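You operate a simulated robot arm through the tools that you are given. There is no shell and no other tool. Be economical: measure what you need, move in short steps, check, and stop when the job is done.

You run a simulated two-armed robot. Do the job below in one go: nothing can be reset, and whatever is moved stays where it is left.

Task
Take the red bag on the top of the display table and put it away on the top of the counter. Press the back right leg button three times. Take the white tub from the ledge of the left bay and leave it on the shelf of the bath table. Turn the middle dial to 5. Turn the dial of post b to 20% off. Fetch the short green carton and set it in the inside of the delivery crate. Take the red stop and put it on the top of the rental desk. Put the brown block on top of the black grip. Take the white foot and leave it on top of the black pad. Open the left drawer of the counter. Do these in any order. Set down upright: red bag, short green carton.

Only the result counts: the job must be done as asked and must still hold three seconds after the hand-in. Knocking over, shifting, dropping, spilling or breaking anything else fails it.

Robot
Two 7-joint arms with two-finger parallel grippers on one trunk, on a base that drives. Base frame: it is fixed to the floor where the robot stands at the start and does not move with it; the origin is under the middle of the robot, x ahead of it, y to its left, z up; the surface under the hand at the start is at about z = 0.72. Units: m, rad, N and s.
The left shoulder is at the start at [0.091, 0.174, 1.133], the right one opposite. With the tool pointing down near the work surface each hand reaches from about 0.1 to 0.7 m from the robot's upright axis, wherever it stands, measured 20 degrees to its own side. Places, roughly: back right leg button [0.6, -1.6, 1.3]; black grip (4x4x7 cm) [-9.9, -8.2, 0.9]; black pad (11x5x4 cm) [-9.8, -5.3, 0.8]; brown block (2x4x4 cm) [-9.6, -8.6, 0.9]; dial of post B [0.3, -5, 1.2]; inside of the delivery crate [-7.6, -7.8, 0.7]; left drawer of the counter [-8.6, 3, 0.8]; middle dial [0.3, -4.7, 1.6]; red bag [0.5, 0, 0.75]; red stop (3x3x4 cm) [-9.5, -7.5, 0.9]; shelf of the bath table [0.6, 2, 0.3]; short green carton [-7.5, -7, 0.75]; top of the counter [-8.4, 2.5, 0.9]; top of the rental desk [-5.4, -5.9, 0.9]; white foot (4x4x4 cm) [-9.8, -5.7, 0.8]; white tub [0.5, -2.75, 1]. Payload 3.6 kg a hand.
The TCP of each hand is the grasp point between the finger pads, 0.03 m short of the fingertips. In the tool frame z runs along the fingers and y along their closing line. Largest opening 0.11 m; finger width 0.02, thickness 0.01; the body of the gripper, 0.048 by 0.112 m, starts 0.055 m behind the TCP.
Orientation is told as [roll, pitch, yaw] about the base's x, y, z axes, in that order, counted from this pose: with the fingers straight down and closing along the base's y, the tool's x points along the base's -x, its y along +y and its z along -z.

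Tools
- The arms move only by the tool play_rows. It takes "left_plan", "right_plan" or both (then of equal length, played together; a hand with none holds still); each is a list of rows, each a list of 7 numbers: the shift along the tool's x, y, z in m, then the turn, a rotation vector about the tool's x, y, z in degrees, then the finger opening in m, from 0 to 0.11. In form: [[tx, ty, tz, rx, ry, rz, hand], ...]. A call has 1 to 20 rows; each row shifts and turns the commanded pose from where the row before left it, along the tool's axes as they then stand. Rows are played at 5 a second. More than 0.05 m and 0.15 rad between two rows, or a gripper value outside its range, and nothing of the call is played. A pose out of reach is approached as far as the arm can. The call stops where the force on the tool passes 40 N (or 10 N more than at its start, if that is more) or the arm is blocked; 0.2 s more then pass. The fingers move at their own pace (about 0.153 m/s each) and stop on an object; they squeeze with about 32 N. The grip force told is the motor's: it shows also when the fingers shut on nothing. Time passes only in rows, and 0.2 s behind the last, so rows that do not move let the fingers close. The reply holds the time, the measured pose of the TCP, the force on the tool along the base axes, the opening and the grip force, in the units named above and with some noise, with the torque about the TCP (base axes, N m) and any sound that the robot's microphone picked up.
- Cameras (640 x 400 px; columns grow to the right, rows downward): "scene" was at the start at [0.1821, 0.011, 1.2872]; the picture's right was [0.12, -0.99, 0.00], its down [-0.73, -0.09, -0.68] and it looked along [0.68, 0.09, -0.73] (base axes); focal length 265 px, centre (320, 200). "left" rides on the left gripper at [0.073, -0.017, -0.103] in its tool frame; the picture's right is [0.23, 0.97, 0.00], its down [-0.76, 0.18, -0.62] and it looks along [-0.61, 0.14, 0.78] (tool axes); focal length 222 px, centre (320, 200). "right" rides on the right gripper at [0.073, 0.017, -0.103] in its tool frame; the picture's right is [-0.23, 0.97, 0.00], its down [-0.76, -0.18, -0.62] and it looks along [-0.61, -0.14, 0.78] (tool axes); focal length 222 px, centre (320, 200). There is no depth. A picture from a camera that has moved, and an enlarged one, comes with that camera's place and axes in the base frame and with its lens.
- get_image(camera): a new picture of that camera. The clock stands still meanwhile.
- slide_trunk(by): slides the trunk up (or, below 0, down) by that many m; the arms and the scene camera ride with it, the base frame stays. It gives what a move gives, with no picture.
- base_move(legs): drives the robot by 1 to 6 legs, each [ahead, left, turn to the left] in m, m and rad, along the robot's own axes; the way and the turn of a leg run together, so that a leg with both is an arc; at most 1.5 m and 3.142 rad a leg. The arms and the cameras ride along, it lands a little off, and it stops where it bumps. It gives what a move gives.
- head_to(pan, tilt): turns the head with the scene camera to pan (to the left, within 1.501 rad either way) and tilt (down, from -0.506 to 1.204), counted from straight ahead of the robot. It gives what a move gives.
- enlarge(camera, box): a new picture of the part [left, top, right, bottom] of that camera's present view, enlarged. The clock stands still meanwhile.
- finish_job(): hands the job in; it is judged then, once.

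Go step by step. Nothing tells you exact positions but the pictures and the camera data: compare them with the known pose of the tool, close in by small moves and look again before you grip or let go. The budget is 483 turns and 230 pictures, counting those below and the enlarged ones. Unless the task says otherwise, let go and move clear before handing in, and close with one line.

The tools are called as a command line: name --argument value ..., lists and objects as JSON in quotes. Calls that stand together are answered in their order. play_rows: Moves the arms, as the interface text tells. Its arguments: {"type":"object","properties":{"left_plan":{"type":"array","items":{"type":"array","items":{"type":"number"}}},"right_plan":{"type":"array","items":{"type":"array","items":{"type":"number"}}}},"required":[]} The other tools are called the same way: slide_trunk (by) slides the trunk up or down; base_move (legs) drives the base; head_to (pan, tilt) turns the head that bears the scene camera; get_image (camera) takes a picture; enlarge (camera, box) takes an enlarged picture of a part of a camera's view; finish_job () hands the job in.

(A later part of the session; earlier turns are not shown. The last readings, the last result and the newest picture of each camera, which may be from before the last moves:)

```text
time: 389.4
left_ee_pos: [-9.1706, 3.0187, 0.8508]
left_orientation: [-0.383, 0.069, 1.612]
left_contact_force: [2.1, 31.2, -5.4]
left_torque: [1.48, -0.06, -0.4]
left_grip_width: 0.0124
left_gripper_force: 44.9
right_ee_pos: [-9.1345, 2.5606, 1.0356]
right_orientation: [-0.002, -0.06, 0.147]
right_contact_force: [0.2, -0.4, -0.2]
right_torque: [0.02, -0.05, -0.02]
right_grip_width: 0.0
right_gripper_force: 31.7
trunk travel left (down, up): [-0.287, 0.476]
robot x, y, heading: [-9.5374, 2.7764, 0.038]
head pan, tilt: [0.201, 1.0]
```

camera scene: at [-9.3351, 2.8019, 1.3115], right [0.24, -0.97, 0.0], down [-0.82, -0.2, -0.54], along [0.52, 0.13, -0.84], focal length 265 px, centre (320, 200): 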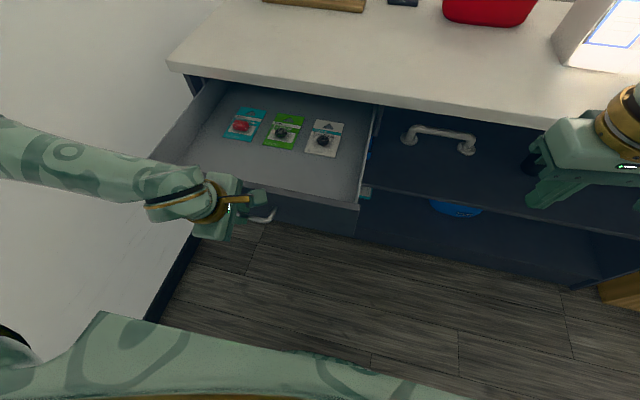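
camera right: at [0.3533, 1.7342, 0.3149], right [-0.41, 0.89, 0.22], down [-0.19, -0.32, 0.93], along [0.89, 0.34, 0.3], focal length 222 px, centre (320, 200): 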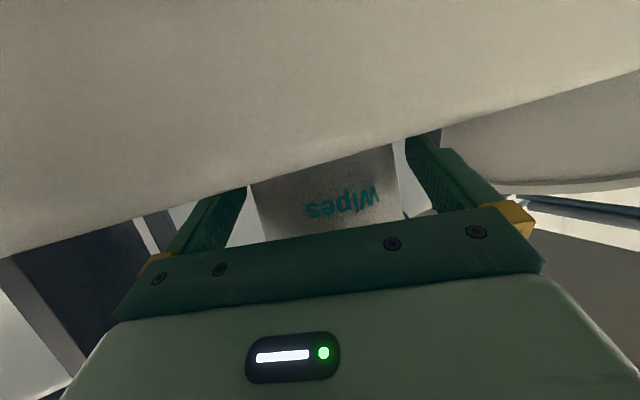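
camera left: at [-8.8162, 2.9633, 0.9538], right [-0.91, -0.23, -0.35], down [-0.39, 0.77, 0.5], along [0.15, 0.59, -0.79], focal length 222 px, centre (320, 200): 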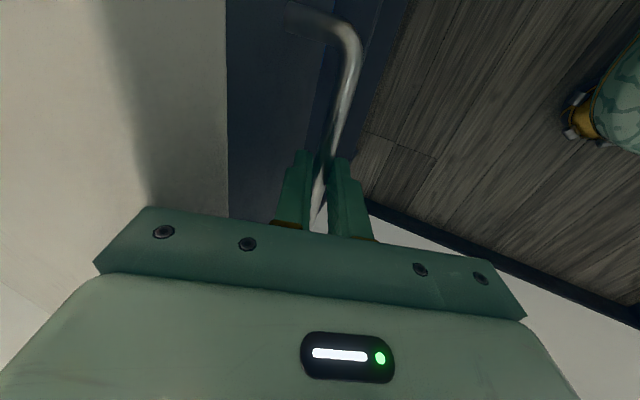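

The drawer is open about 0.38 m. I release the handle and lift the hand out.

play_rows --left_plan '[[0, 0, 0, 0, 0, 0, 0.028], [0, 0, 0, 0, 0, 0, 0.028], [0, 0, -0.03, 0, 0, 0, 0.028], [0, 0, -0.03, 0, 0, 0, 0.028], [0, 0, -0.03, 0, 0, 0, 0.028], [0, 0, -0.03, 0, 0, 0, 0.028]]'

slide_trunk --by 0.15

get_image --camera "scene"

```text
time: 390.8
left_ee_pos: [-9.1616, 3.0269, 0.9461]
left_orientation: [-0.381, 0.068, 1.612]
left_contact_force: [0.4, -0.4, -0.1]
left_torque: [-0.04, 0.01, 0.03]
left_grip_width: 0.0279
left_gripper_force: 0.1
left hand out of reach, approached as far as the arm can: row 4, 5, 6
right_ee_pos: [-9.1328, 2.5587, 1.0346]
right_orientation: [0.001, -0.059, 0.147]
right_contact_force: [0.1, 0.9, 0.7]
right_torque: [-0.01, -0.01, 0.02]
right_grip_width: 0.0001
right_gripper_force: 31.7
trunk travel left (down, up): [-0.287, 0.476]
robot x, y, heading: [-9.54, 2.7726, 0.039]
head pan, tilt: [0.201, 1.0]
```

```text
time: 392.5
left_ee_pos: [-9.1622, 3.026, 1.0963]
left_orientation: [-0.381, 0.071, 1.61]
left_contact_force: [-0.4, -0.2, 0.1]
left_torque: [-0.01, 0.0, -0.04]
left_grip_width: 0.0283
left_gripper_force: 0.1
right_ee_pos: [-9.1331, 2.5577, 1.1839]
right_orientation: [0.002, -0.059, 0.146]
right_contact_force: [0.0, 0.4, -0.2]
right_torque: [-0.01, 0.02, 0.03]
right_grip_width: 0.0
right_gripper_force: 31.7
trunk travel left (down, up): [-0.437, 0.326]
robot x, y, heading: [-9.5387, 2.7743, 0.038]
head pan, tilt: [0.201, 1.0]
```

```text
105 pictures are left
camera scene: at [-9.4345, 2.7939, 1.4636], right [0.24, -0.97, 0.0], down [-0.82, -0.2, -0.54], along [0.52, 0.13, -0.84], focal length 265 px, centre (320, 200)
```

scene: 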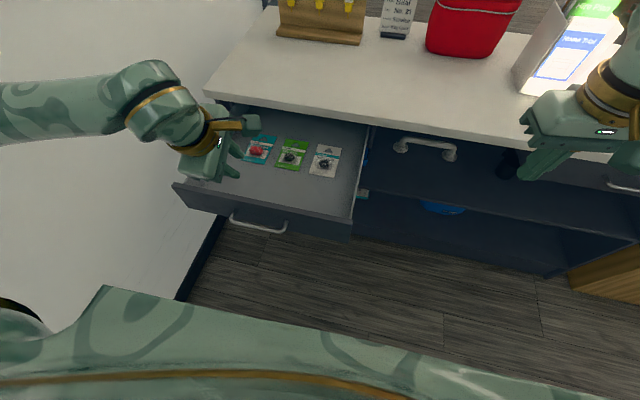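

The drawer is open. I leave carefully: strafe south first, then turn south and drive out.

base_move --legs '[[0.0, -0.7, 0], [0.1, 0, -1.6], [1.1, 0, 0]]'

head_to --pan 0.2 --tilt 0.4

get_image --camera "scene"

```text
time: 405.5
left_ee_pos: [-9.1694, 0.522, 1.0965]
left_orientation: [-0.383, 0.07, 0.026]
left_contact_force: [-0.8, 0.1, -0.6]
left_torque: [0.0, -0.01, -0.02]
left_grip_width: 0.028
left_gripper_force: 0.0
right_ee_pos: [-9.6369, 0.4996, 1.1851]
right_orientation: [0.0, -0.06, -1.438]
right_contact_force: [0.2, 0.7, -0.6]
right_torque: [-0.03, 0.0, 0.0]
right_grip_width: 0.0
right_gripper_force: 31.8
trunk travel left (down, up): [-0.437, 0.326]
robot x, y, heading: [-9.4136, 0.897, -1.549]
head pan, tilt: [0.201, 1.0]
```

```text
time: 406.5
left_ee_pos: [-9.1693, 0.5227, 1.0961]
left_orientation: [-0.383, 0.068, 0.027]
left_contact_force: [0.3, -0.1, 0.9]
left_torque: [0.01, 0.01, 0.04]
left_grip_width: 0.028
left_gripper_force: 0.0
right_ee_pos: [-9.6385, 0.4996, 1.1841]
right_orientation: [0.001, -0.06, -1.437]
right_contact_force: [-0.5, -0.3, -0.4]
right_torque: [0.03, 0.0, -0.01]
right_grip_width: 0.0
right_gripper_force: 31.8
trunk travel left (down, up): [-0.437, 0.326]
robot x, y, heading: [-9.4166, 0.9003, -1.545]
head pan, tilt: [0.201, 0.4]
```

```text
104 pictures are left
camera scene: at [-9.392, 0.7782, 1.5139], right [-0.97, -0.23, 0.0], down [-0.09, 0.38, -0.92], along [0.21, -0.9, -0.39], focal length 265 px, centre (320, 200)
```

scene: 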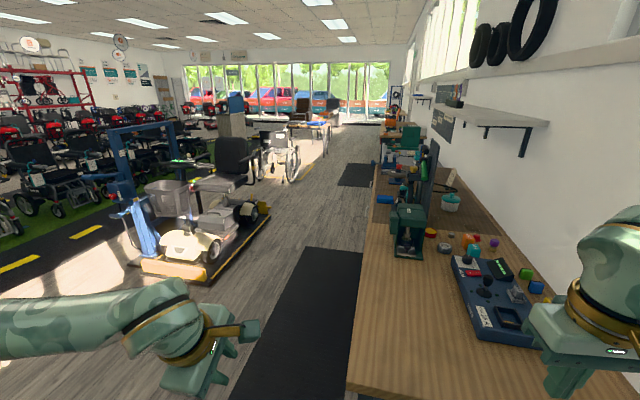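

The aisle runs south between the bench (x<-9.4) and a lift platform (x>-8.1). I drive down it.

base_move --legs '[[0.5, 0.66, -0.025], [1.5, 0, 0], [1.5, 0, 0], [1.2, 0, 0]]'

head_to --pan -0.3 --tilt 0.45

get_image --camera "scene"

```text
time: 430.6
left_ee_pos: [-8.4436, -4.1649, 1.0966]
left_orientation: [-0.381, 0.069, 0.017]
left_contact_force: [-0.6, 0.5, 0.9]
left_torque: [0.06, -0.01, -0.01]
left_grip_width: 0.028
left_gripper_force: 0.1
right_ee_pos: [-8.9125, -4.1829, 1.1854]
right_orientation: [0.002, -0.061, -1.449]
right_contact_force: [-0.1, 0.1, -0.2]
right_torque: [-0.01, 0.01, 0.04]
right_grip_width: 0.0
right_gripper_force: 32.3
trunk travel left (down, up): [-0.437, 0.326]
robot x, y, heading: [-8.6872, -3.7842, -1.556]
head pan, tilt: [0.201, 0.4]
```

```text
time: 431.6
left_ee_pos: [-8.4429, -4.1644, 1.0968]
left_orientation: [-0.382, 0.07, 0.015]
left_contact_force: [0.3, -0.4, -0.2]
left_torque: [-0.01, -0.01, -0.02]
left_grip_width: 0.0282
left_gripper_force: 0.1
right_ee_pos: [-8.9128, -4.1814, 1.1848]
right_orientation: [0.001, -0.059, -1.447]
right_contact_force: [-0.6, 0.3, 0.5]
right_torque: [-0.01, 0.02, 0.0]
right_grip_width: 0.0
right_gripper_force: 32.0
trunk travel left (down, up): [-0.437, 0.326]
robot x, y, heading: [-8.6815, -3.7853, -1.551]
head pan, tilt: [-0.3, 0.45]
```

```text
103 pictures are left
camera scene: at [-8.7092, -3.9041, 1.5093], right [-0.96, 0.28, 0.0], down [0.12, 0.42, -0.9], along [-0.25, -0.86, -0.44], focal length 265 px, centre (320, 200)
```

scene: 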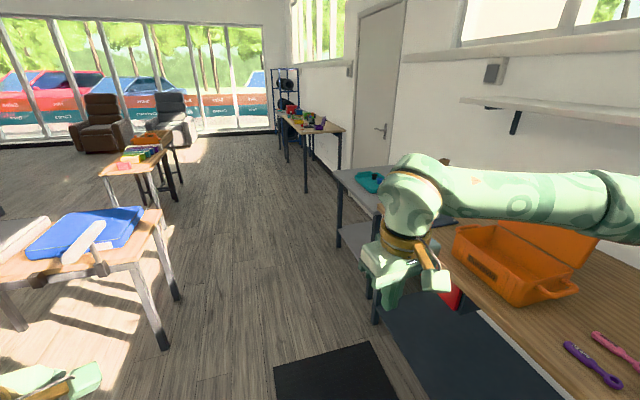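

I shift west a little, drive to y about -5.45 and turn to face the grey table.

base_move --legs '[[0.8, -0.13, 0], [0.85, 0, 0], [0, 0, -1.58]]'

head_to --pan 0.0 --tilt 0.75

get_image --camera "scene"

```text
time: 443.8
left_ee_pos: [-9.1632, -5.6848, 1.0958]
left_orientation: [-0.382, 0.07, -1.537]
left_contact_force: [1.1, 1.2, -0.2]
left_torque: [-0.02, 0.0, -0.03]
left_grip_width: 0.0278
left_gripper_force: 0.1
right_ee_pos: [-9.1905, -5.2137, 1.185]
right_orientation: [0.001, -0.059, -2.999]
right_contact_force: [1.0, 0.2, 0.5]
right_torque: [-0.02, 0.01, -0.02]
right_grip_width: 0.0
right_gripper_force: 32.2
trunk travel left (down, up): [-0.437, 0.326]
robot x, y, heading: [-8.7829, -5.4353, -3.104]
head pan, tilt: [-0.3, 0.45]
```

```text
time: 444.6
left_ee_pos: [-9.1621, -5.6823, 1.0962]
left_orientation: [-0.383, 0.07, -1.536]
left_contact_force: [0.5, 0.1, 0.2]
left_torque: [0.0, 0.0, -0.01]
left_grip_width: 0.0281
left_gripper_force: 0.2
right_ee_pos: [-9.1906, -5.2153, 1.1851]
right_orientation: [0.002, -0.06, -3.001]
right_contact_force: [0.0, 0.0, 0.8]
right_torque: [0.04, 0.01, 0.02]
right_grip_width: 0.0
right_gripper_force: 32.1
trunk travel left (down, up): [-0.437, 0.326]
robot x, y, heading: [-8.785, -5.4349, -3.105]
head pan, tilt: [0.0, 0.75]
```

```text
102 pictures are left
camera scene: at [-8.9026, -5.4362, 1.4829], right [-0.03, 1.0, 0.0], down [0.68, 0.02, -0.73], along [-0.73, -0.03, -0.68], focal length 265 px, centre (320, 200)
```

scene: 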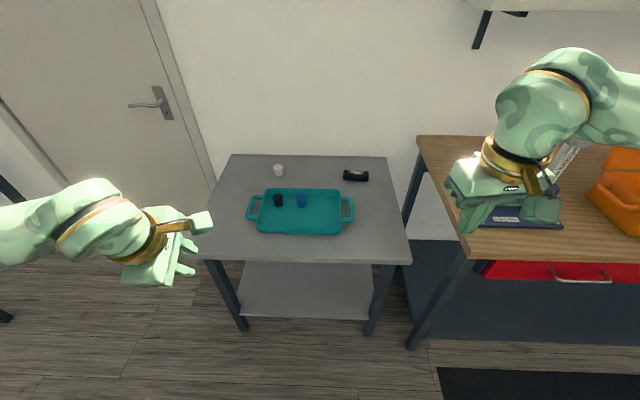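

The white foot and black pad are at the back of the small table, behind a tray. I zoom in.

enlarge --camera "scene" --box '[240, 145, 390, 245]'

```text
4.00 times, centred on (315, 195) of scene
camera zoom: at [-8.9026, -5.4362, 1.4829], right [-0.03, 1.0, 0.0], down [0.68, 0.02, -0.73], along [-0.73, -0.03, -0.68], focal length 1061 px, centre (340, 220)
```

zoom: 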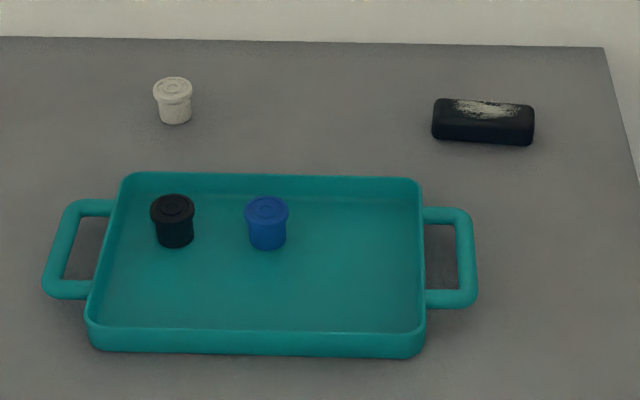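

White foot at about [-9.81, -5.65], pad at [-9.79, -5.32]. I lower the trunk, tilt the right hand 30° forward, open it, and move closer.

slide_trunk --by -0.28

play_rows --right_plan '[[0, 0, 0, 0, -7, 0, 0.07], [0, 0, 0, 0, -7, 0, 0.07], [0, 0, 0, 0, -7, 0, 0.07], [0, 0, 0, 0, -7, 0, 0.07], [0, 0, 0, 0, 0, 6, 0.07]]'

base_move --legs '[[0, 0.165, -0.035], [0.2, 0, 0]]'

get_image --camera "scene"

get_image --camera "right"

```text
time: 447.5
left_ee_pos: [-9.179, -5.6839, 0.7667]
left_orientation: [-0.226, 0.068, -1.527]
left_contact_force: [-0.6, 0.0, -0.8]
left_torque: [0.01, 0.01, -0.02]
left_grip_width: 0.0281
left_gripper_force: 0.1
right_ee_pos: [-9.1907, -5.2146, 0.9054]
right_orientation: [0.002, -0.06, -3.001]
right_contact_force: [0.1, -0.7, 0.2]
right_torque: [0.0, -0.02, -0.03]
right_grip_width: 0.0
right_gripper_force: 31.8
trunk travel left (down, up): [-0.157, 0.606]
robot x, y, heading: [-8.7862, -5.4328, -3.108]
head pan, tilt: [0.0, 0.75]
```

```text
time: 448.7
left_ee_pos: [-9.1787, -5.6828, 0.7662]
left_orientation: [-0.223, 0.069, -1.524]
left_contact_force: [0.2, 0.1, 0.3]
left_torque: [0.02, -0.01, 0.0]
left_grip_width: 0.028
left_gripper_force: 0.0
right_ee_pos: [-9.2597, -5.2167, 0.92]
right_orientation: [0.066, -0.546, -3.123]
right_contact_force: [-0.5, 0.1, -0.7]
right_torque: [0.0, 0.01, 0.0]
right_grip_width: 0.0699
right_gripper_force: 0.0
right hand out of reach, approached as far as the arm can: row 2, 3, 4
trunk travel left (down, up): [-0.157, 0.606]
robot x, y, heading: [-8.7818, -5.4319, -3.108]
head pan, tilt: [0.0, 0.75]
```

```text
time: 451.3
left_ee_pos: [-9.3809, -5.8347, 0.7658]
left_orientation: [-0.221, 0.066, -1.562]
left_contact_force: [24.6, 0.9, -1.1]
left_torque: [-0.01, -0.63, -0.18]
left_grip_width: 0.0159
left_gripper_force: 0.1
right_ee_pos: [-9.4458, -5.3669, 0.9203]
right_orientation: [0.067, -0.546, 3.124]
right_contact_force: [-0.2, -0.4, 0.2]
right_torque: [0.0, 0.01, -0.04]
right_grip_width: 0.0699
right_gripper_force: 0.0
trunk travel left (down, up): [-0.157, 0.606]
robot x, y, heading: [-8.9824, -5.6006, 3.141]
head pan, tilt: [0.0, 0.75]
```

```text
100 pictures are left
camera scene: at [-9.213, -5.5986, 1.1961], right [0.0, 1.0, 0.0], down [0.68, 0.0, -0.73], along [-0.73, 0.0, -0.68], focal length 265 px, centre (320, 200)
```

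scene: 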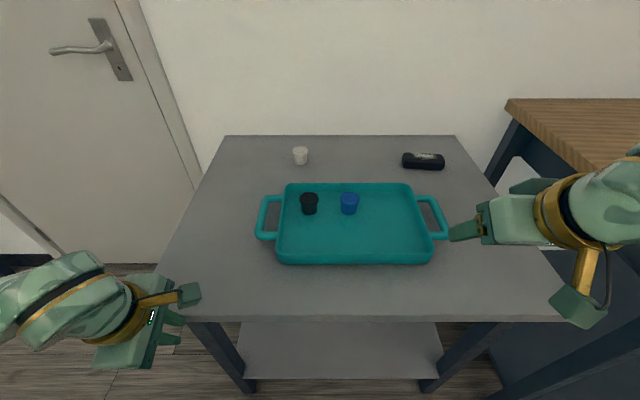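

```text
99 pictures are left
camera right: at [-9.3311, -5.3788, 0.9714], right [-0.18, -0.97, 0.17], down [-0.33, 0.22, 0.92], along [-0.93, 0.11, -0.36], focal length 222 px, centre (320, 200)
```

right: 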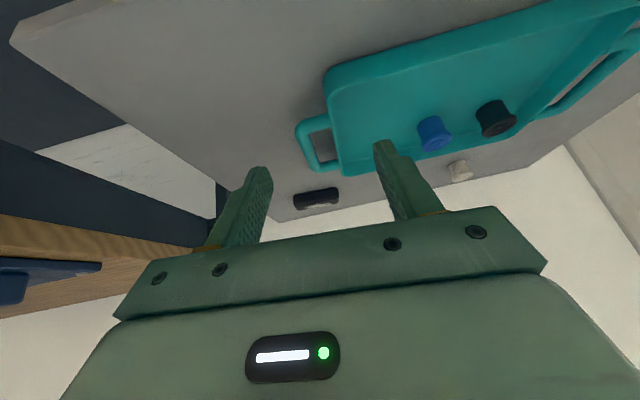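

The left fingers touched the table edge. I back off 4 cm, then lift and retract the left hand.

base_move --legs '[[-0.05, 0, 0]]'

play_rows --left_plan '[[0, 0, -0.04, 0, 0, 0, 0], [0, 0, -0.04, 0, 0, 0, 0], [0, 0, -0.04, 0, 0, 0, 0], [0, 0, -0.04, 0, 0, 0, 0], [0, 0, -0.04, 0, 0, 0, 0]]'

get_image --camera "scene"

```text
time: 452.2
left_ee_pos: [-9.3322, -5.8354, 0.7668]
left_orientation: [-0.219, 0.069, -1.561]
left_contact_force: [0.8, 0.3, 0.3]
left_torque: [0.02, -0.01, -0.01]
left_grip_width: 0.0278
left_gripper_force: 0.0
right_ee_pos: [-9.3971, -5.3665, 0.9206]
right_orientation: [0.067, -0.545, 3.126]
right_contact_force: [0.0, -0.8, 0.3]
right_torque: [0.02, 0.04, 0.0]
right_grip_width: 0.07
right_gripper_force: 0.1
trunk travel left (down, up): [-0.157, 0.606]
robot x, y, heading: [-8.9325, -5.5973, 3.144]
head pan, tilt: [0.0, 0.75]
```

```text
time: 453.4
left_ee_pos: [-9.3249, -5.8511, 0.9592]
left_orientation: [-0.218, 0.067, -1.564]
left_contact_force: [1.0, -0.6, 0.6]
left_torque: [-0.01, 0.0, 0.0]
left_grip_width: 0.0
left_gripper_force: 31.9
left hand out of reach, approached as far as the arm can: row 1, 2, 3
right_ee_pos: [-9.398, -5.3669, 0.9205]
right_orientation: [0.066, -0.544, 3.122]
right_contact_force: [-0.1, 0.8, 0.2]
right_torque: [0.01, -0.01, -0.02]
right_grip_width: 0.0698
right_gripper_force: 0.1
trunk travel left (down, up): [-0.157, 0.606]
robot x, y, heading: [-8.9304, -5.5991, 3.142]
head pan, tilt: [0.0, 0.75]
```

```text
98 pictures are left
camera scene: at [-9.1648, -5.5984, 1.1957], right [0.0, 1.0, 0.0], down [0.68, 0.0, -0.73], along [-0.73, 0.0, -0.68], focal length 265 px, centre (320, 200)
```

scene: 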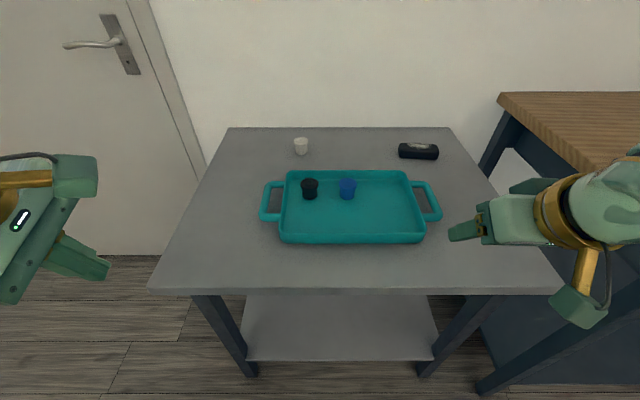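

Foot located at [-9.796, -5.65, 0.805], pad at [-9.78, -5.33]. I move the right hand above the foot.

base_move --legs '[[0.05, 0, 0]]'

play_rows --right_plan '[[-0.028, 0.0285, 0.016, 0, 0, 0, 0.07], [-0.028, 0.0285, 0.016, 0, 0, 0, 0.07], [-0.028, 0.0285, 0.016, 0, 0, 0, 0.07], [-0.028, 0.0285, 0.016, 0, 0, 0, 0.07], [-0.028, 0.0285, 0.016, 0, 0, 0, 0.07], [-0.028, 0.0285, 0.016, 0, 0, 0, 0.07], [-0.028, 0.0285, 0.016, 0, 0, 0, 0.07], [-0.028, 0.0285, 0.016, 0, 0, 0, 0.07], [-0.028, 0.0285, 0.016, 0, 0, 0, 0.07], [-0.028, 0.0285, 0.016, 0, 0, 0, 0.07]]'

get_image --camera "right"

get_image --camera "scene"

```text
time: 454.3
left_ee_pos: [-9.3758, -5.8514, 0.9581]
left_orientation: [-0.218, 0.068, -1.562]
left_contact_force: [-0.8, -0.1, 0.2]
left_torque: [-0.01, -0.05, 0.01]
left_grip_width: 0.0001
left_gripper_force: 32.5
right_ee_pos: [-9.4492, -5.3667, 0.9186]
right_orientation: [0.067, -0.543, 3.124]
right_contact_force: [-0.5, -0.3, -0.7]
right_torque: [0.0, -0.03, -0.01]
right_grip_width: 0.07
right_gripper_force: 0.1
trunk travel left (down, up): [-0.157, 0.606]
robot x, y, heading: [-8.9802, -5.603, 3.146]
head pan, tilt: [0.0, 0.75]
```

```text
time: 456.5
left_ee_pos: [-9.3765, -5.85, 0.957]
left_orientation: [-0.218, 0.069, -1.562]
left_contact_force: [-0.5, 1.3, -0.3]
left_torque: [-0.01, 0.0, 0.02]
left_grip_width: 0.0001
left_gripper_force: 32.4
right_ee_pos: [-9.7396, -5.6414, 0.9329]
right_orientation: [0.067, -0.544, 3.125]
right_contact_force: [-0.2, 1.0, 0.8]
right_torque: [-0.04, -0.01, 0.01]
right_grip_width: 0.0701
right_gripper_force: 0.2
right hand out of reach, approached as far as the arm can: row 10
trunk travel left (down, up): [-0.157, 0.606]
robot x, y, heading: [-8.9837, -5.6011, 3.144]
head pan, tilt: [0.0, 0.75]
```

```text
97 pictures are left
camera right: at [-9.6239, -5.6541, 0.9841], right [-0.18, -0.97, 0.17], down [-0.33, 0.22, 0.92], along [-0.93, 0.11, -0.36], focal length 222 px, centre (320, 200)
```

right: 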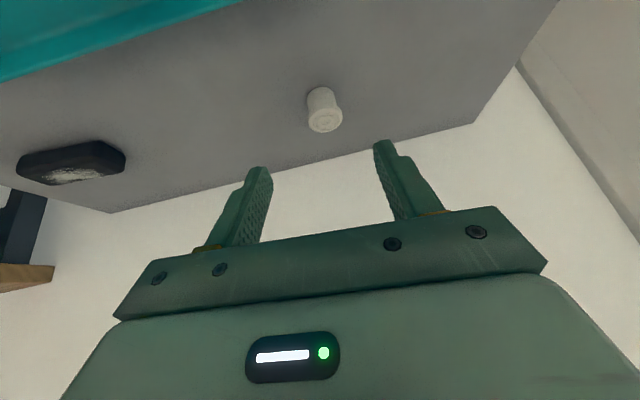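

```text
96 pictures are left
camera scene: at [-9.215, -5.5979, 1.1956], right [0.0, 1.0, 0.0], down [0.68, 0.0, -0.73], along [-0.73, 0.0, -0.68], focal length 265 px, centre (320, 200)
```

scene: 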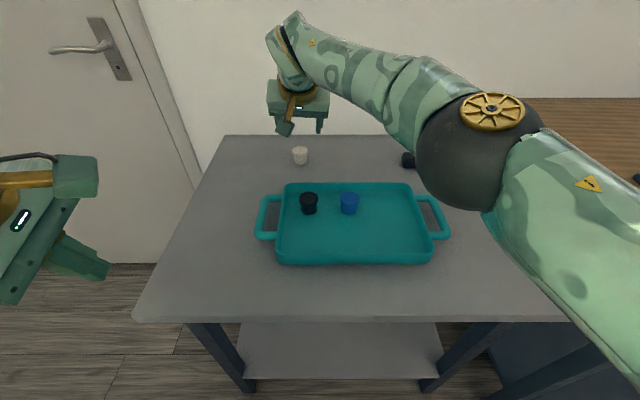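

The tool axis points right at the foot. I advance along it and close.

play_rows --right_plan '[[0, 0, 0.04, 0, 0, 0, 0.07], [0, 0, 0.04, 0, 0, 0, 0.07], [0, 0, 0.03, 0, 0, 0, 0.07]]'

get_image --camera "right"

enlarge --camera "scene" --box '[240, 80, 380, 180]'

```text
time: 457.3
left_ee_pos: [-9.3764, -5.8492, 0.958]
left_orientation: [-0.217, 0.067, -1.561]
left_contact_force: [-0.3, 0.0, 0.1]
left_torque: [-0.02, -0.04, 0.0]
left_grip_width: 0.0
left_gripper_force: 31.9
right_ee_pos: [-9.7512, -5.6338, 0.8757]
right_orientation: [0.066, -0.544, 3.121]
right_contact_force: [0.3, 0.7, -1.2]
right_torque: [-0.03, 0.01, 0.03]
right_grip_width: 0.0702
right_gripper_force: 0.0
right hand out of reach, approached as far as the arm can: row 1, 2, 3
trunk travel left (down, up): [-0.157, 0.606]
robot x, y, heading: [-8.9821, -5.5999, 3.144]
head pan, tilt: [0.0, 0.75]
```

```text
95 pictures are left
camera right: at [-9.6351, -5.6461, 0.9266], right [-0.18, -0.97, 0.17], down [-0.33, 0.22, 0.92], along [-0.93, 0.11, -0.36], focal length 222 px, centre (320, 200)
```

right: 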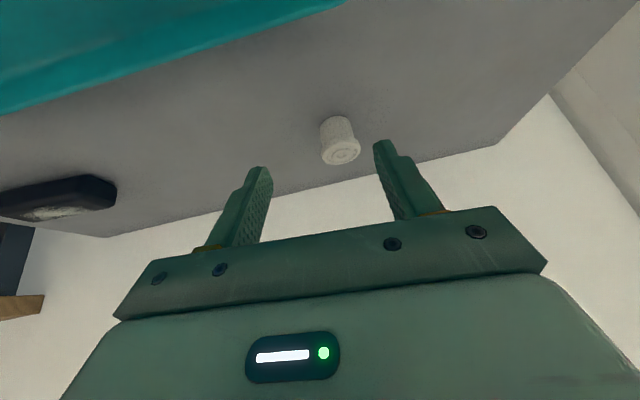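

```text
4.00 times, centred on (310, 130) of scene
camera zoom: at [-9.2157, -5.5987, 1.1955], right [0.0, 1.0, 0.0], down [0.68, 0.0, -0.73], along [-0.73, 0.0, -0.68], focal length 1061 px, centre (360, 480)
```

zoom: 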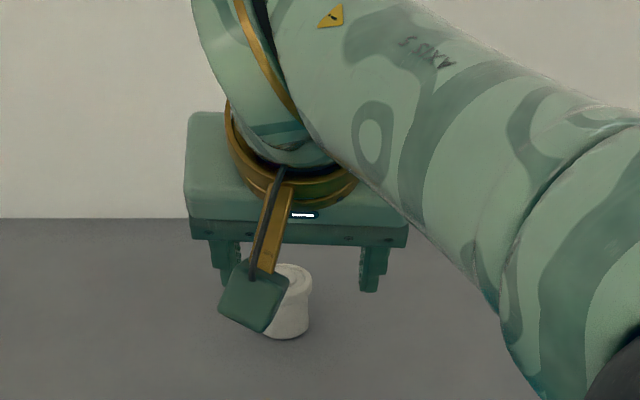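

Slightly out of reach. I move the base 5 cm closer and then lower.

base_move --legs '[[0.05, 0, 0]]'

get_image --camera "right"

```text
time: 458.3
left_ee_pos: [-9.4271, -5.8497, 0.957]
left_orientation: [-0.216, 0.069, -1.56]
left_contact_force: [-0.7, 0.5, 0.0]
left_torque: [0.0, -0.03, -0.01]
left_grip_width: 0.0001
left_gripper_force: 32.1
right_ee_pos: [-9.8023, -5.6325, 0.8751]
right_orientation: [0.065, -0.54, 3.122]
right_contact_force: [-0.2, -0.1, -0.3]
right_torque: [0.03, -0.03, -0.02]
right_grip_width: 0.0699
right_gripper_force: 0.1
trunk travel left (down, up): [-0.157, 0.606]
robot x, y, heading: [-9.0339, -5.6031, 3.136]
head pan, tilt: [0.0, 0.75]
```

```text
93 pictures are left
camera right: at [-9.6863, -5.6457, 0.9259], right [-0.18, -0.97, 0.17], down [-0.33, 0.22, 0.92], along [-0.93, 0.11, -0.36], focal length 222 px, centre (320, 200)
```

right: 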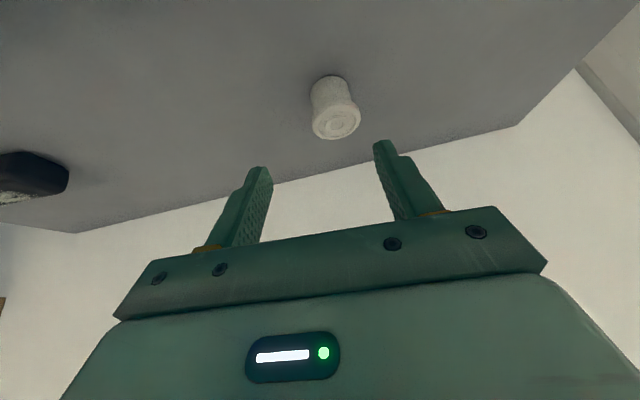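

I lower vertically 5 cm and shift 2 cm to straddle the foot.

play_rows --right_plan '[[0.009, 0.019, 0.015, 0, 0, 0, 0.07], [0.009, 0, 0.015, 0, 0, 0, 0.07], [0.009, 0, 0.015, 0, 0, 0, 0.07]]'

get_image --camera "right"

```text
time: 459.1
left_ee_pos: [-9.4253, -5.8497, 0.9568]
left_orientation: [-0.218, 0.069, -1.563]
left_contact_force: [-0.5, 0.0, 0.4]
left_torque: [-0.03, -0.01, -0.01]
left_grip_width: 0.0001
left_gripper_force: 31.9
right_ee_pos: [-9.7985, -5.6339, 0.8389]
right_orientation: [0.067, -0.542, 3.123]
right_contact_force: [-0.9, -0.3, 0.1]
right_torque: [-0.03, 0.02, 0.01]
right_grip_width: 0.0698
right_gripper_force: 0.1
right hand out of reach, approached as far as the arm can: row 1
trunk travel left (down, up): [-0.157, 0.606]
robot x, y, heading: [-9.0316, -5.5993, 3.14]
head pan, tilt: [0.0, 0.75]
```

```text
92 pictures are left
camera right: at [-9.6838, -5.6464, 0.8909], right [-0.18, -0.97, 0.17], down [-0.33, 0.22, 0.92], along [-0.93, 0.11, -0.36], focal length 222 px, centre (320, 200)
```

right: 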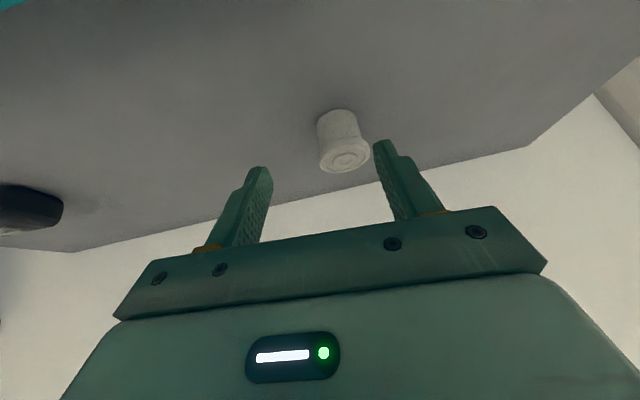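

The sideways shift was lost; I do it with the base, then lower the last bit.

base_move --legs '[[0, 0.021, 0]]'

play_rows --right_plan '[[0.004, 0, 0.0065, 0, 0, 0, 0.07], [0.004, 0, 0.0065, 0, 0, 0, 0.07]]'

get_image --camera "right"

```text
time: 459.9
left_ee_pos: [-9.4269, -5.8718, 0.9576]
left_orientation: [-0.217, 0.069, -1.561]
left_contact_force: [-1.3, 0.0, 0.6]
left_torque: [0.0, -0.01, 0.0]
left_grip_width: 0.0
left_gripper_force: 31.9
right_ee_pos: [-9.7992, -5.6564, 0.8401]
right_orientation: [0.064, -0.544, 3.124]
right_contact_force: [0.0, -0.2, 0.0]
right_torque: [0.04, -0.04, -0.05]
right_grip_width: 0.07
right_gripper_force: 0.1
trunk travel left (down, up): [-0.157, 0.606]
robot x, y, heading: [-9.0321, -5.62, 3.14]
head pan, tilt: [0.0, 0.75]
```

```text
time: 460.5
left_ee_pos: [-9.4251, -5.8714, 0.9574]
left_orientation: [-0.217, 0.067, -1.561]
left_contact_force: [0.2, -0.1, 1.0]
left_torque: [0.01, 0.0, 0.0]
left_grip_width: 0.0
left_gripper_force: 32.0
right_ee_pos: [-9.7967, -5.6553, 0.8242]
right_orientation: [0.067, -0.543, 3.123]
right_contact_force: [-0.4, 0.6, -0.1]
right_torque: [-0.02, 0.0, 0.02]
right_grip_width: 0.0702
right_gripper_force: 0.0
trunk travel left (down, up): [-0.157, 0.606]
robot x, y, heading: [-9.0286, -5.6213, 3.143]
head pan, tilt: [0.0, 0.75]
```

```text
91 pictures are left
camera right: at [-9.6826, -5.6685, 0.8755], right [-0.18, -0.97, 0.17], down [-0.33, 0.22, 0.92], along [-0.93, 0.11, -0.36], focal length 222 px, centre (320, 200)
```

right: 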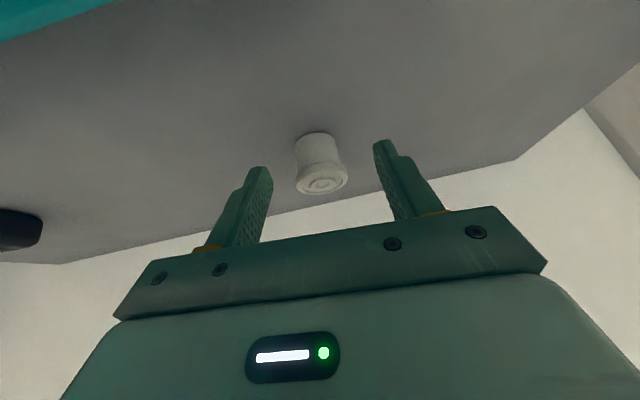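

The foot is between the fingertips. I close and lift.

play_rows --right_plan '[[0, 0, 0, 0, 0, 0, 0.02], [0, 0, 0, 0, 0, 0, 0.02], [0, 0, 0, 0, 0, 0, 0.02]]'

get_image --camera "right"

```text
time: 461.3
left_ee_pos: [-9.4261, -5.8712, 0.9573]
left_orientation: [-0.216, 0.068, -1.562]
left_contact_force: [-0.1, -0.3, 0.6]
left_torque: [0.04, -0.01, -0.01]
left_grip_width: 0.0
left_gripper_force: 31.7
right_ee_pos: [-9.7979, -5.6555, 0.824]
right_orientation: [0.067, -0.544, 3.125]
right_contact_force: [-0.3, 0.5, -0.3]
right_torque: [0.0, 0.02, -0.04]
right_grip_width: 0.0203
right_gripper_force: 0.0
trunk travel left (down, up): [-0.157, 0.606]
robot x, y, heading: [-9.0321, -5.6237, 3.139]
head pan, tilt: [0.0, 0.75]
```

```text
90 pictures are left
camera right: at [-9.6826, -5.6686, 0.8757], right [-0.18, -0.97, 0.17], down [-0.33, 0.22, 0.92], along [-0.93, 0.11, -0.36], focal length 222 px, centre (320, 200)
```

right: 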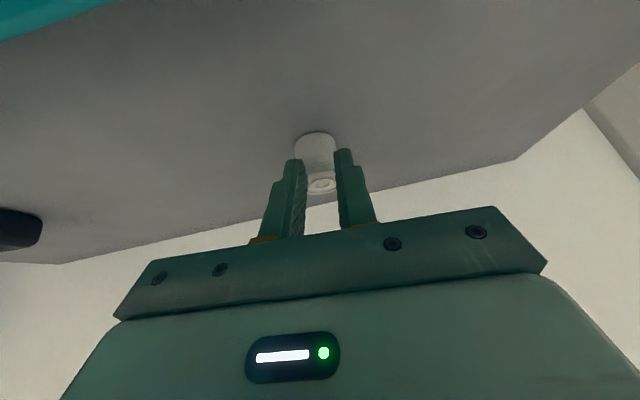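

I misjudged the depth: re-triangulating gives foot [-9.857, -5.655, 0.77] and pad [-9.831, -5.312, 0.77], table top z about 0.75. I raise the arm and lower the trunk, whose forward lean adds reach.

play_rows --right_plan '[[0, 0, 0, 0, 0, 0, 0.07], [-0.0206, 0, -0.0343, 0, 0, 0, 0.07], [-0.0206, 0, -0.0343, 0, 0, 0, 0.07], [-0.0206, 0, -0.0343, 0, 0, 0, 0.07]]'

slide_trunk --by -0.13

play_rows --right_plan '[[-0.0214, 0, 0.0129, 0, 0, 0, 0.07], [-0.0193, 0, 0.0116, 0, 0, 0, 0.07]]'

get_image --camera "right"

```text
time: 462.3
left_ee_pos: [-9.4257, -5.8711, 0.9582]
left_orientation: [-0.219, 0.068, -1.559]
left_contact_force: [0.4, -0.2, 0.1]
left_torque: [-0.02, 0.03, 0.02]
left_grip_width: 0.0002
left_gripper_force: 32.0
right_ee_pos: [-9.7977, -5.6479, 0.9451]
right_orientation: [0.065, -0.542, 3.125]
right_contact_force: [0.1, -0.6, 0.8]
right_torque: [0.04, 0.0, 0.01]
right_grip_width: 0.07
right_gripper_force: 0.1
trunk travel left (down, up): [-0.157, 0.606]
robot x, y, heading: [-9.0339, -5.6215, 3.144]
head pan, tilt: [0.0, 0.75]
```

```text
time: 463.6
left_ee_pos: [-9.4627, -5.8709, 0.7901]
left_orientation: [-0.055, 0.068, -1.549]
left_contact_force: [0.2, 0.9, 9.8]
left_torque: [-0.04, -0.1, -0.01]
left_grip_width: 0.0
left_gripper_force: 32.1
right_ee_pos: [-9.8008, -5.6485, 0.8145]
right_orientation: [0.066, -0.534, 3.125]
right_contact_force: [0.2, 0.0, 0.0]
right_torque: [0.02, 0.03, 0.0]
right_grip_width: 0.0698
right_gripper_force: 0.1
trunk travel left (down, up): [-0.032, 0.731]
robot x, y, heading: [-9.0315, -5.6222, 3.148]
head pan, tilt: [0.0, 0.75]
stopped: the force on the tool passed its limit at 66 N (the readings are from after the stop); the commanded pose is now the measured one
```

```text
time: 464.2
left_ee_pos: [-9.4631, -5.8705, 0.7902]
left_orientation: [-0.056, 0.066, -1.548]
left_contact_force: [-1.1, -1.4, 10.3]
left_torque: [-0.1, -0.04, 0.02]
left_grip_width: 0.0
left_gripper_force: 32.1
right_ee_pos: [-9.8483, -5.6504, 0.8156]
right_orientation: [0.066, -0.535, 3.125]
right_contact_force: [-0.1, 0.1, 0.2]
right_torque: [-0.04, -0.03, 0.01]
right_grip_width: 0.0702
right_gripper_force: 0.0
trunk travel left (down, up): [-0.032, 0.731]
robot x, y, heading: [-9.0337, -5.6213, 3.14]
head pan, tilt: [0.0, 0.75]
```

```text
89 pictures are left
camera right: at [-9.733, -5.6624, 0.8677], right [-0.18, -0.97, 0.17], down [-0.34, 0.22, 0.91], along [-0.92, 0.11, -0.37], focal length 222 px, centre (320, 200)
```

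right: 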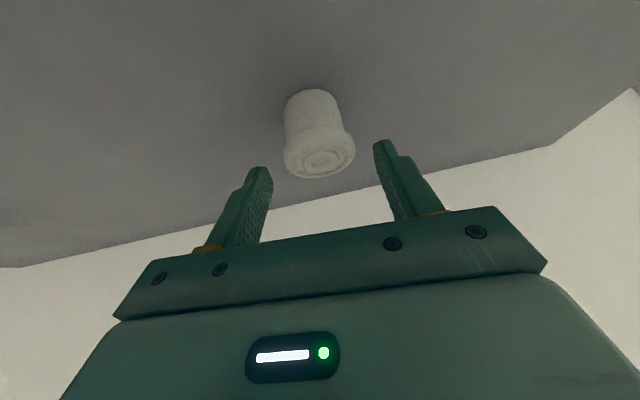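

The left fingers touched the table top; I lift that hand. Then I lower the right hand 2.5 cm and close on the foot.

play_rows --left_plan '[[0, 0, -0.03, 0, 0, 0, 0], [0, 0, -0.04, 0, 0, 0, 0], [0, 0, -0.04, 0, 0, 0, 0], [0, 0, 0, 0, 0, 0, 0], [0, 0, 0, 0, 0, 0, 0], [0, 0, 0, 0, 0, 0, 0]]' --right_plan '[[0, 0, 0, 0, 0, 0, 0.07], [0.0066, 0.003, 0.011, 0, 0, 0, 0.07], [0.0064, 0, 0.0107, 0, 0, 0, 0.07], [0, 0, 0, 0, 0, 0, 0.02], [0, 0, 0, 0, 0, 0, 0.02], [0, 0, 0, 0, 0, 0, 0.02]]'

get_image --camera "right"

```text
time: 465.6
left_ee_pos: [-9.457, -5.8777, 0.9011]
left_orientation: [-0.057, 0.066, -1.547]
left_contact_force: [0.2, 0.9, -0.1]
left_torque: [0.0, 0.03, 0.0]
left_grip_width: 0.0
left_gripper_force: 32.3
right_ee_pos: [-9.847, -5.6533, 0.7915]
right_orientation: [0.065, -0.54, 3.123]
right_contact_force: [2.3, 6.8, 13.2]
right_torque: [0.51, -0.02, -0.12]
right_grip_width: 0.0348
right_gripper_force: 32.0
trunk travel left (down, up): [-0.032, 0.731]
robot x, y, heading: [-9.0301, -5.6182, 3.141]
head pan, tilt: [0.0, 0.75]
```

```text
88 pictures are left
camera right: at [-9.7321, -5.6658, 0.8437], right [-0.18, -0.97, 0.17], down [-0.34, 0.22, 0.91], along [-0.92, 0.11, -0.37], focal length 222 px, centre (320, 200)
```

right: 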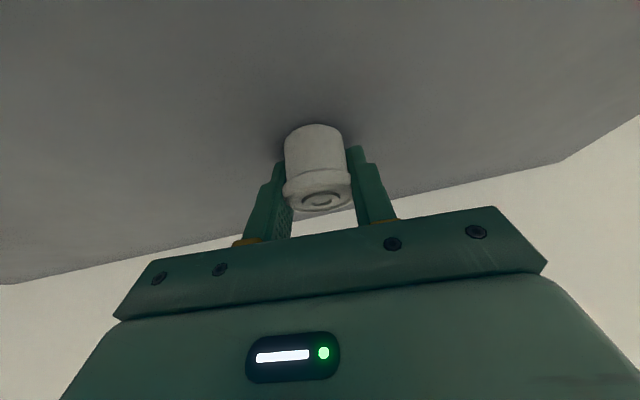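

Gripped. I lift 8 cm and strafe the base 0.343 m north to bring it over the pad.

play_rows --right_plan '[[-0.0206, 0, -0.0343, 0, 0, 0, 0.02], [-0.0206, 0, -0.0343, 0, 0, 0, 0.02]]'

base_move --legs '[[-0.02, -0.343, 0]]'

get_image --camera "right"

get_image --camera "scene"

```text
time: 466.2
left_ee_pos: [-9.4566, -5.8791, 0.9001]
left_orientation: [-0.052, 0.067, -1.548]
left_contact_force: [-0.3, -0.4, -0.1]
left_torque: [0.04, 0.01, 0.0]
left_grip_width: 0.0
left_gripper_force: 31.9
right_ee_pos: [-9.8458, -5.6518, 0.8702]
right_orientation: [0.065, -0.536, 3.126]
right_contact_force: [-0.1, -1.0, -1.1]
right_torque: [-0.03, 0.01, 0.03]
right_grip_width: 0.0348
right_gripper_force: 31.9
trunk travel left (down, up): [-0.032, 0.731]
robot x, y, heading: [-9.0303, -5.6224, -3.143]
head pan, tilt: [0.0, 0.75]
```

```text
time: 468.5
left_ee_pos: [-9.438, -5.5369, 0.8998]
left_orientation: [-0.053, 0.065, -1.545]
left_contact_force: [-0.4, 0.4, 0.1]
left_torque: [-0.01, -0.03, -0.02]
left_grip_width: 0.0
left_gripper_force: 32.2
right_ee_pos: [-9.8272, -5.3097, 0.8689]
right_orientation: [0.067, -0.533, 3.124]
right_contact_force: [-0.3, 0.6, -0.1]
right_torque: [-0.02, 0.04, 0.01]
right_grip_width: 0.0347
right_gripper_force: 32.1
trunk travel left (down, up): [-0.032, 0.731]
robot x, y, heading: [-9.0107, -5.2778, -3.137]
head pan, tilt: [0.0, 0.75]
```

```text
87 pictures are left
camera right: at [-9.7121, -5.3219, 0.9216], right [-0.18, -0.97, 0.17], down [-0.34, 0.22, 0.91], along [-0.92, 0.1, -0.37], focal length 222 px, centre (320, 200)
```

right: 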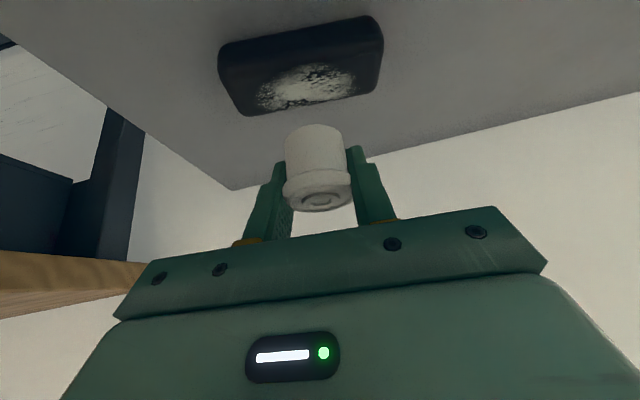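

```text
86 pictures are left
camera scene: at [-9.3235, -5.2776, 1.0617], right [0.0, 1.0, 0.0], down [0.68, 0.0, -0.73], along [-0.73, 0.0, -0.68], focal length 265 px, centre (320, 200)
```

scene: 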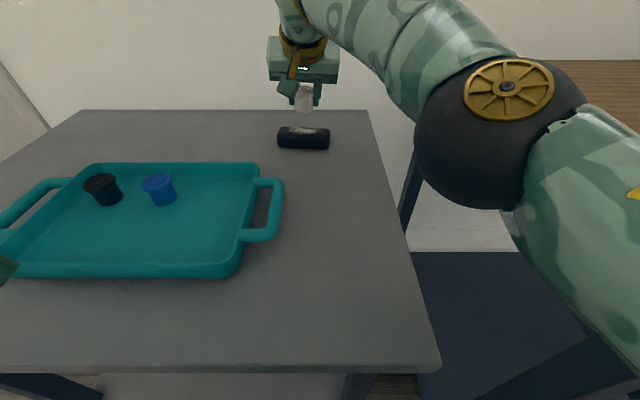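

Pad top centre is at [-9.821, -5.315, 0.79]. I shift back 1.6 cm and lower the foot onto it.

play_rows --right_plan '[[0.0137, 0.003, -0.0082, 0, 0, 0, 0.02], [0.0103, 0, 0.0171, 0, 0, 0, 0.02], [0.0031, 0, 0.0051, 0, 0, 0, 0.02], [0.0031, 0, 0.0051, 0, 0, 0, 0.02]]'

get_image --camera "right"

enlarge --camera "scene" --box '[250, 60, 370, 170]'

```text
time: 469.5
left_ee_pos: [-9.4368, -5.5381, 0.899]
left_orientation: [-0.054, 0.068, -1.546]
left_contact_force: [0.1, 0.4, -1.3]
left_torque: [-0.01, 0.02, 0.0]
left_grip_width: 0.0
left_gripper_force: 31.7
right_ee_pos: [-9.8108, -5.3137, 0.8372]
right_orientation: [0.064, -0.534, 3.127]
right_contact_force: [-0.1, -0.2, -1.0]
right_torque: [-0.03, 0.03, -0.05]
right_grip_width: 0.0349
right_gripper_force: 31.6
trunk travel left (down, up): [-0.032, 0.731]
robot x, y, heading: [-9.0125, -5.2791, -3.143]
head pan, tilt: [0.0, 0.75]
```

```text
85 pictures are left
camera right: at [-9.696, -5.3268, 0.8895], right [-0.18, -0.97, 0.17], down [-0.34, 0.22, 0.91], along [-0.92, 0.1, -0.37], focal length 222 px, centre (320, 200)
```

right: 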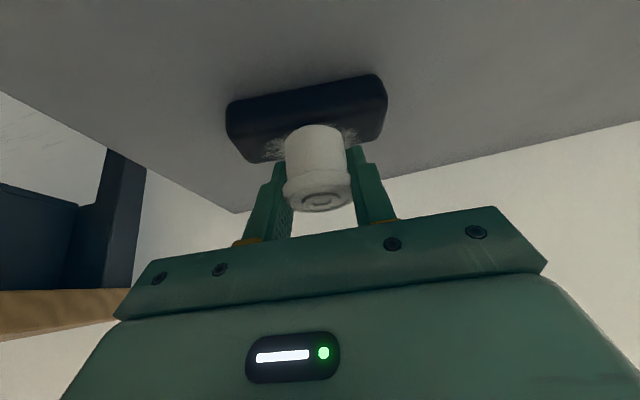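

```text
3.64 times, centred on (310, 115) of scene
camera zoom: at [-9.3237, -5.2779, 1.0617], right [0.0, 1.0, 0.0], down [0.68, 0.0, -0.73], along [-0.73, 0.0, -0.68], focal length 964 px, centre (356, 509)
```

zoom: 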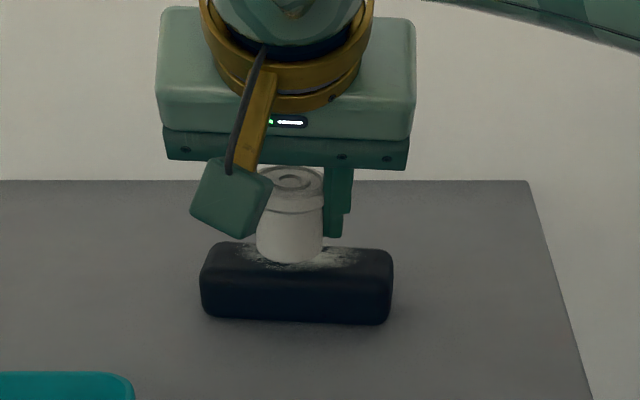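

Well centred. I lower gently to contact.

play_rows --right_plan '[[0.0015, 0, 0.0026, 0, 0, 0, 0.02], [0.0015, 0, 0.0026, 0, 0, 0, 0.02], [0.0015, 0, 0.0026, 0, 0, 0, 0.02]]'

```text
time: 470.3
left_ee_pos: [-9.4373, -5.5367, 0.8996]
left_orientation: [-0.052, 0.069, -1.547]
left_contact_force: [0.2, 0.3, -0.7]
left_torque: [-0.01, 0.0, -0.01]
left_grip_width: 0.0
left_gripper_force: 31.9
right_ee_pos: [-9.8112, -5.3154, 0.8273]
right_orientation: [0.063, -0.536, 3.127]
right_contact_force: [0.7, -0.4, -0.6]
right_torque: [0.01, 0.0, -0.01]
right_grip_width: 0.0346
right_gripper_force: 31.9
trunk travel left (down, up): [-0.032, 0.731]
robot x, y, heading: [-9.0119, -5.2749, -3.136]
head pan, tilt: [0.0, 0.75]
```

play_rows --right_plan '[[0.0015, 0, 0.0026, 0, 0, 0, 0.02], [0.0015, 0, 0.0026, 0, 0, 0, 0.02]]'

enlarge --camera "scene" --box '[250, 60, 370, 170]'

```text
time: 470.9
left_ee_pos: [-9.4357, -5.5372, 0.9013]
left_orientation: [-0.054, 0.068, -1.546]
left_contact_force: [-0.1, -0.3, -0.1]
left_torque: [-0.01, -0.01, 0.01]
left_grip_width: 0.0
left_gripper_force: 32.5
right_ee_pos: [-9.8114, -5.3162, 0.8248]
right_orientation: [0.065, -0.536, 3.125]
right_contact_force: [-1.1, 1.3, 5.5]
right_torque: [0.12, 0.08, 0.02]
right_grip_width: 0.0345
right_gripper_force: 32.2
trunk travel left (down, up): [-0.032, 0.731]
robot x, y, heading: [-9.0109, -5.2778, -3.139]
head pan, tilt: [0.0, 0.75]
```

```text
3.64 times, centred on (310, 115) of scene
camera zoom: at [-9.323, -5.278, 1.0621], right [0.0, 1.0, 0.0], down [0.68, 0.0, -0.73], along [-0.73, 0.0, -0.68], focal length 964 px, centre (356, 509)
```

zoom: 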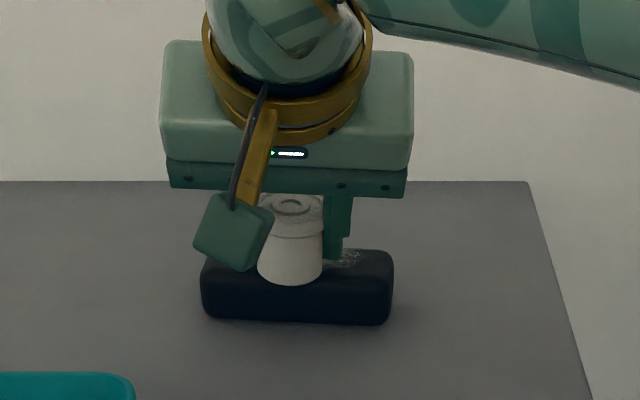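

Contact, but the foot sits slightly toward the pad's near edge. I lift a few mm, go 8 mm farther and set down again.

play_rows --right_plan '[[-0.0036, 0, -0.006, 0, 0, 0, 0.02], [-0.0069, 0, 0.0041, 0, 0, 0, 0.02], [0.0015, 0, 0.0026, 0, 0, 0, 0.02], [0.001, 0, 0.0017, 0, 0, 0, 0.02], [0.001, 0, 0.0017, 0, 0, 0, 0.02]]'

enlarge --camera "scene" --box '[250, 60, 370, 170]'

enlarge --camera "right" --box '[200, 50, 420, 230]'

```text
time: 472.1
left_ee_pos: [-9.4368, -5.5364, 0.9005]
left_orientation: [-0.054, 0.067, -1.544]
left_contact_force: [-0.3, 0.0, 0.1]
left_torque: [0.01, 0.03, -0.01]
left_grip_width: 0.0
left_gripper_force: 31.8
right_ee_pos: [-9.8196, -5.3153, 0.8235]
right_orientation: [0.065, -0.537, 3.129]
right_contact_force: [-1.5, 0.7, 4.5]
right_torque: [0.07, 0.01, -0.01]
right_grip_width: 0.0348
right_gripper_force: 31.7
trunk travel left (down, up): [-0.032, 0.731]
robot x, y, heading: [-9.016, -5.278, -3.14]
head pan, tilt: [0.0, 0.75]
```

```text
3.64 times, centred on (310, 115) of scene
camera zoom: at [-9.3231, -5.278, 1.062], right [0.0, 1.0, 0.0], down [0.68, 0.0, -0.73], along [-0.73, 0.0, -0.68], focal length 964 px, centre (356, 509)
```

zoom: 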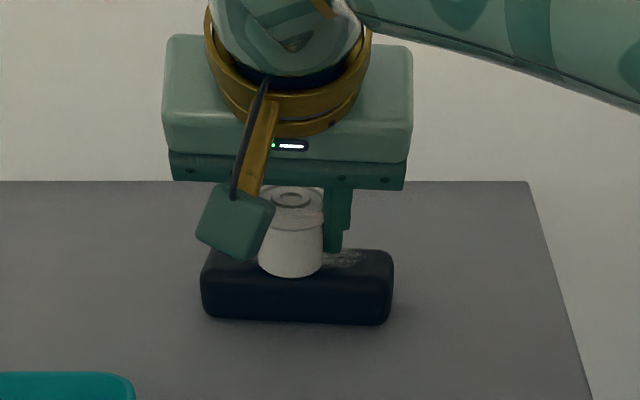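

```text
2.22 times, centred on (310, 140) of right
camera zoom: at [-9.7038, -5.3275, 0.8761], right [-0.18, -0.97, 0.17], down [-0.34, 0.22, 0.91], along [-0.92, 0.1, -0.37], focal length 494 px, centre (342, 333)
```

zoom: 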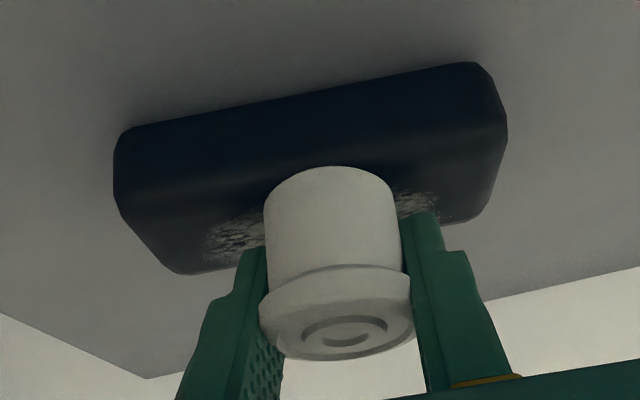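

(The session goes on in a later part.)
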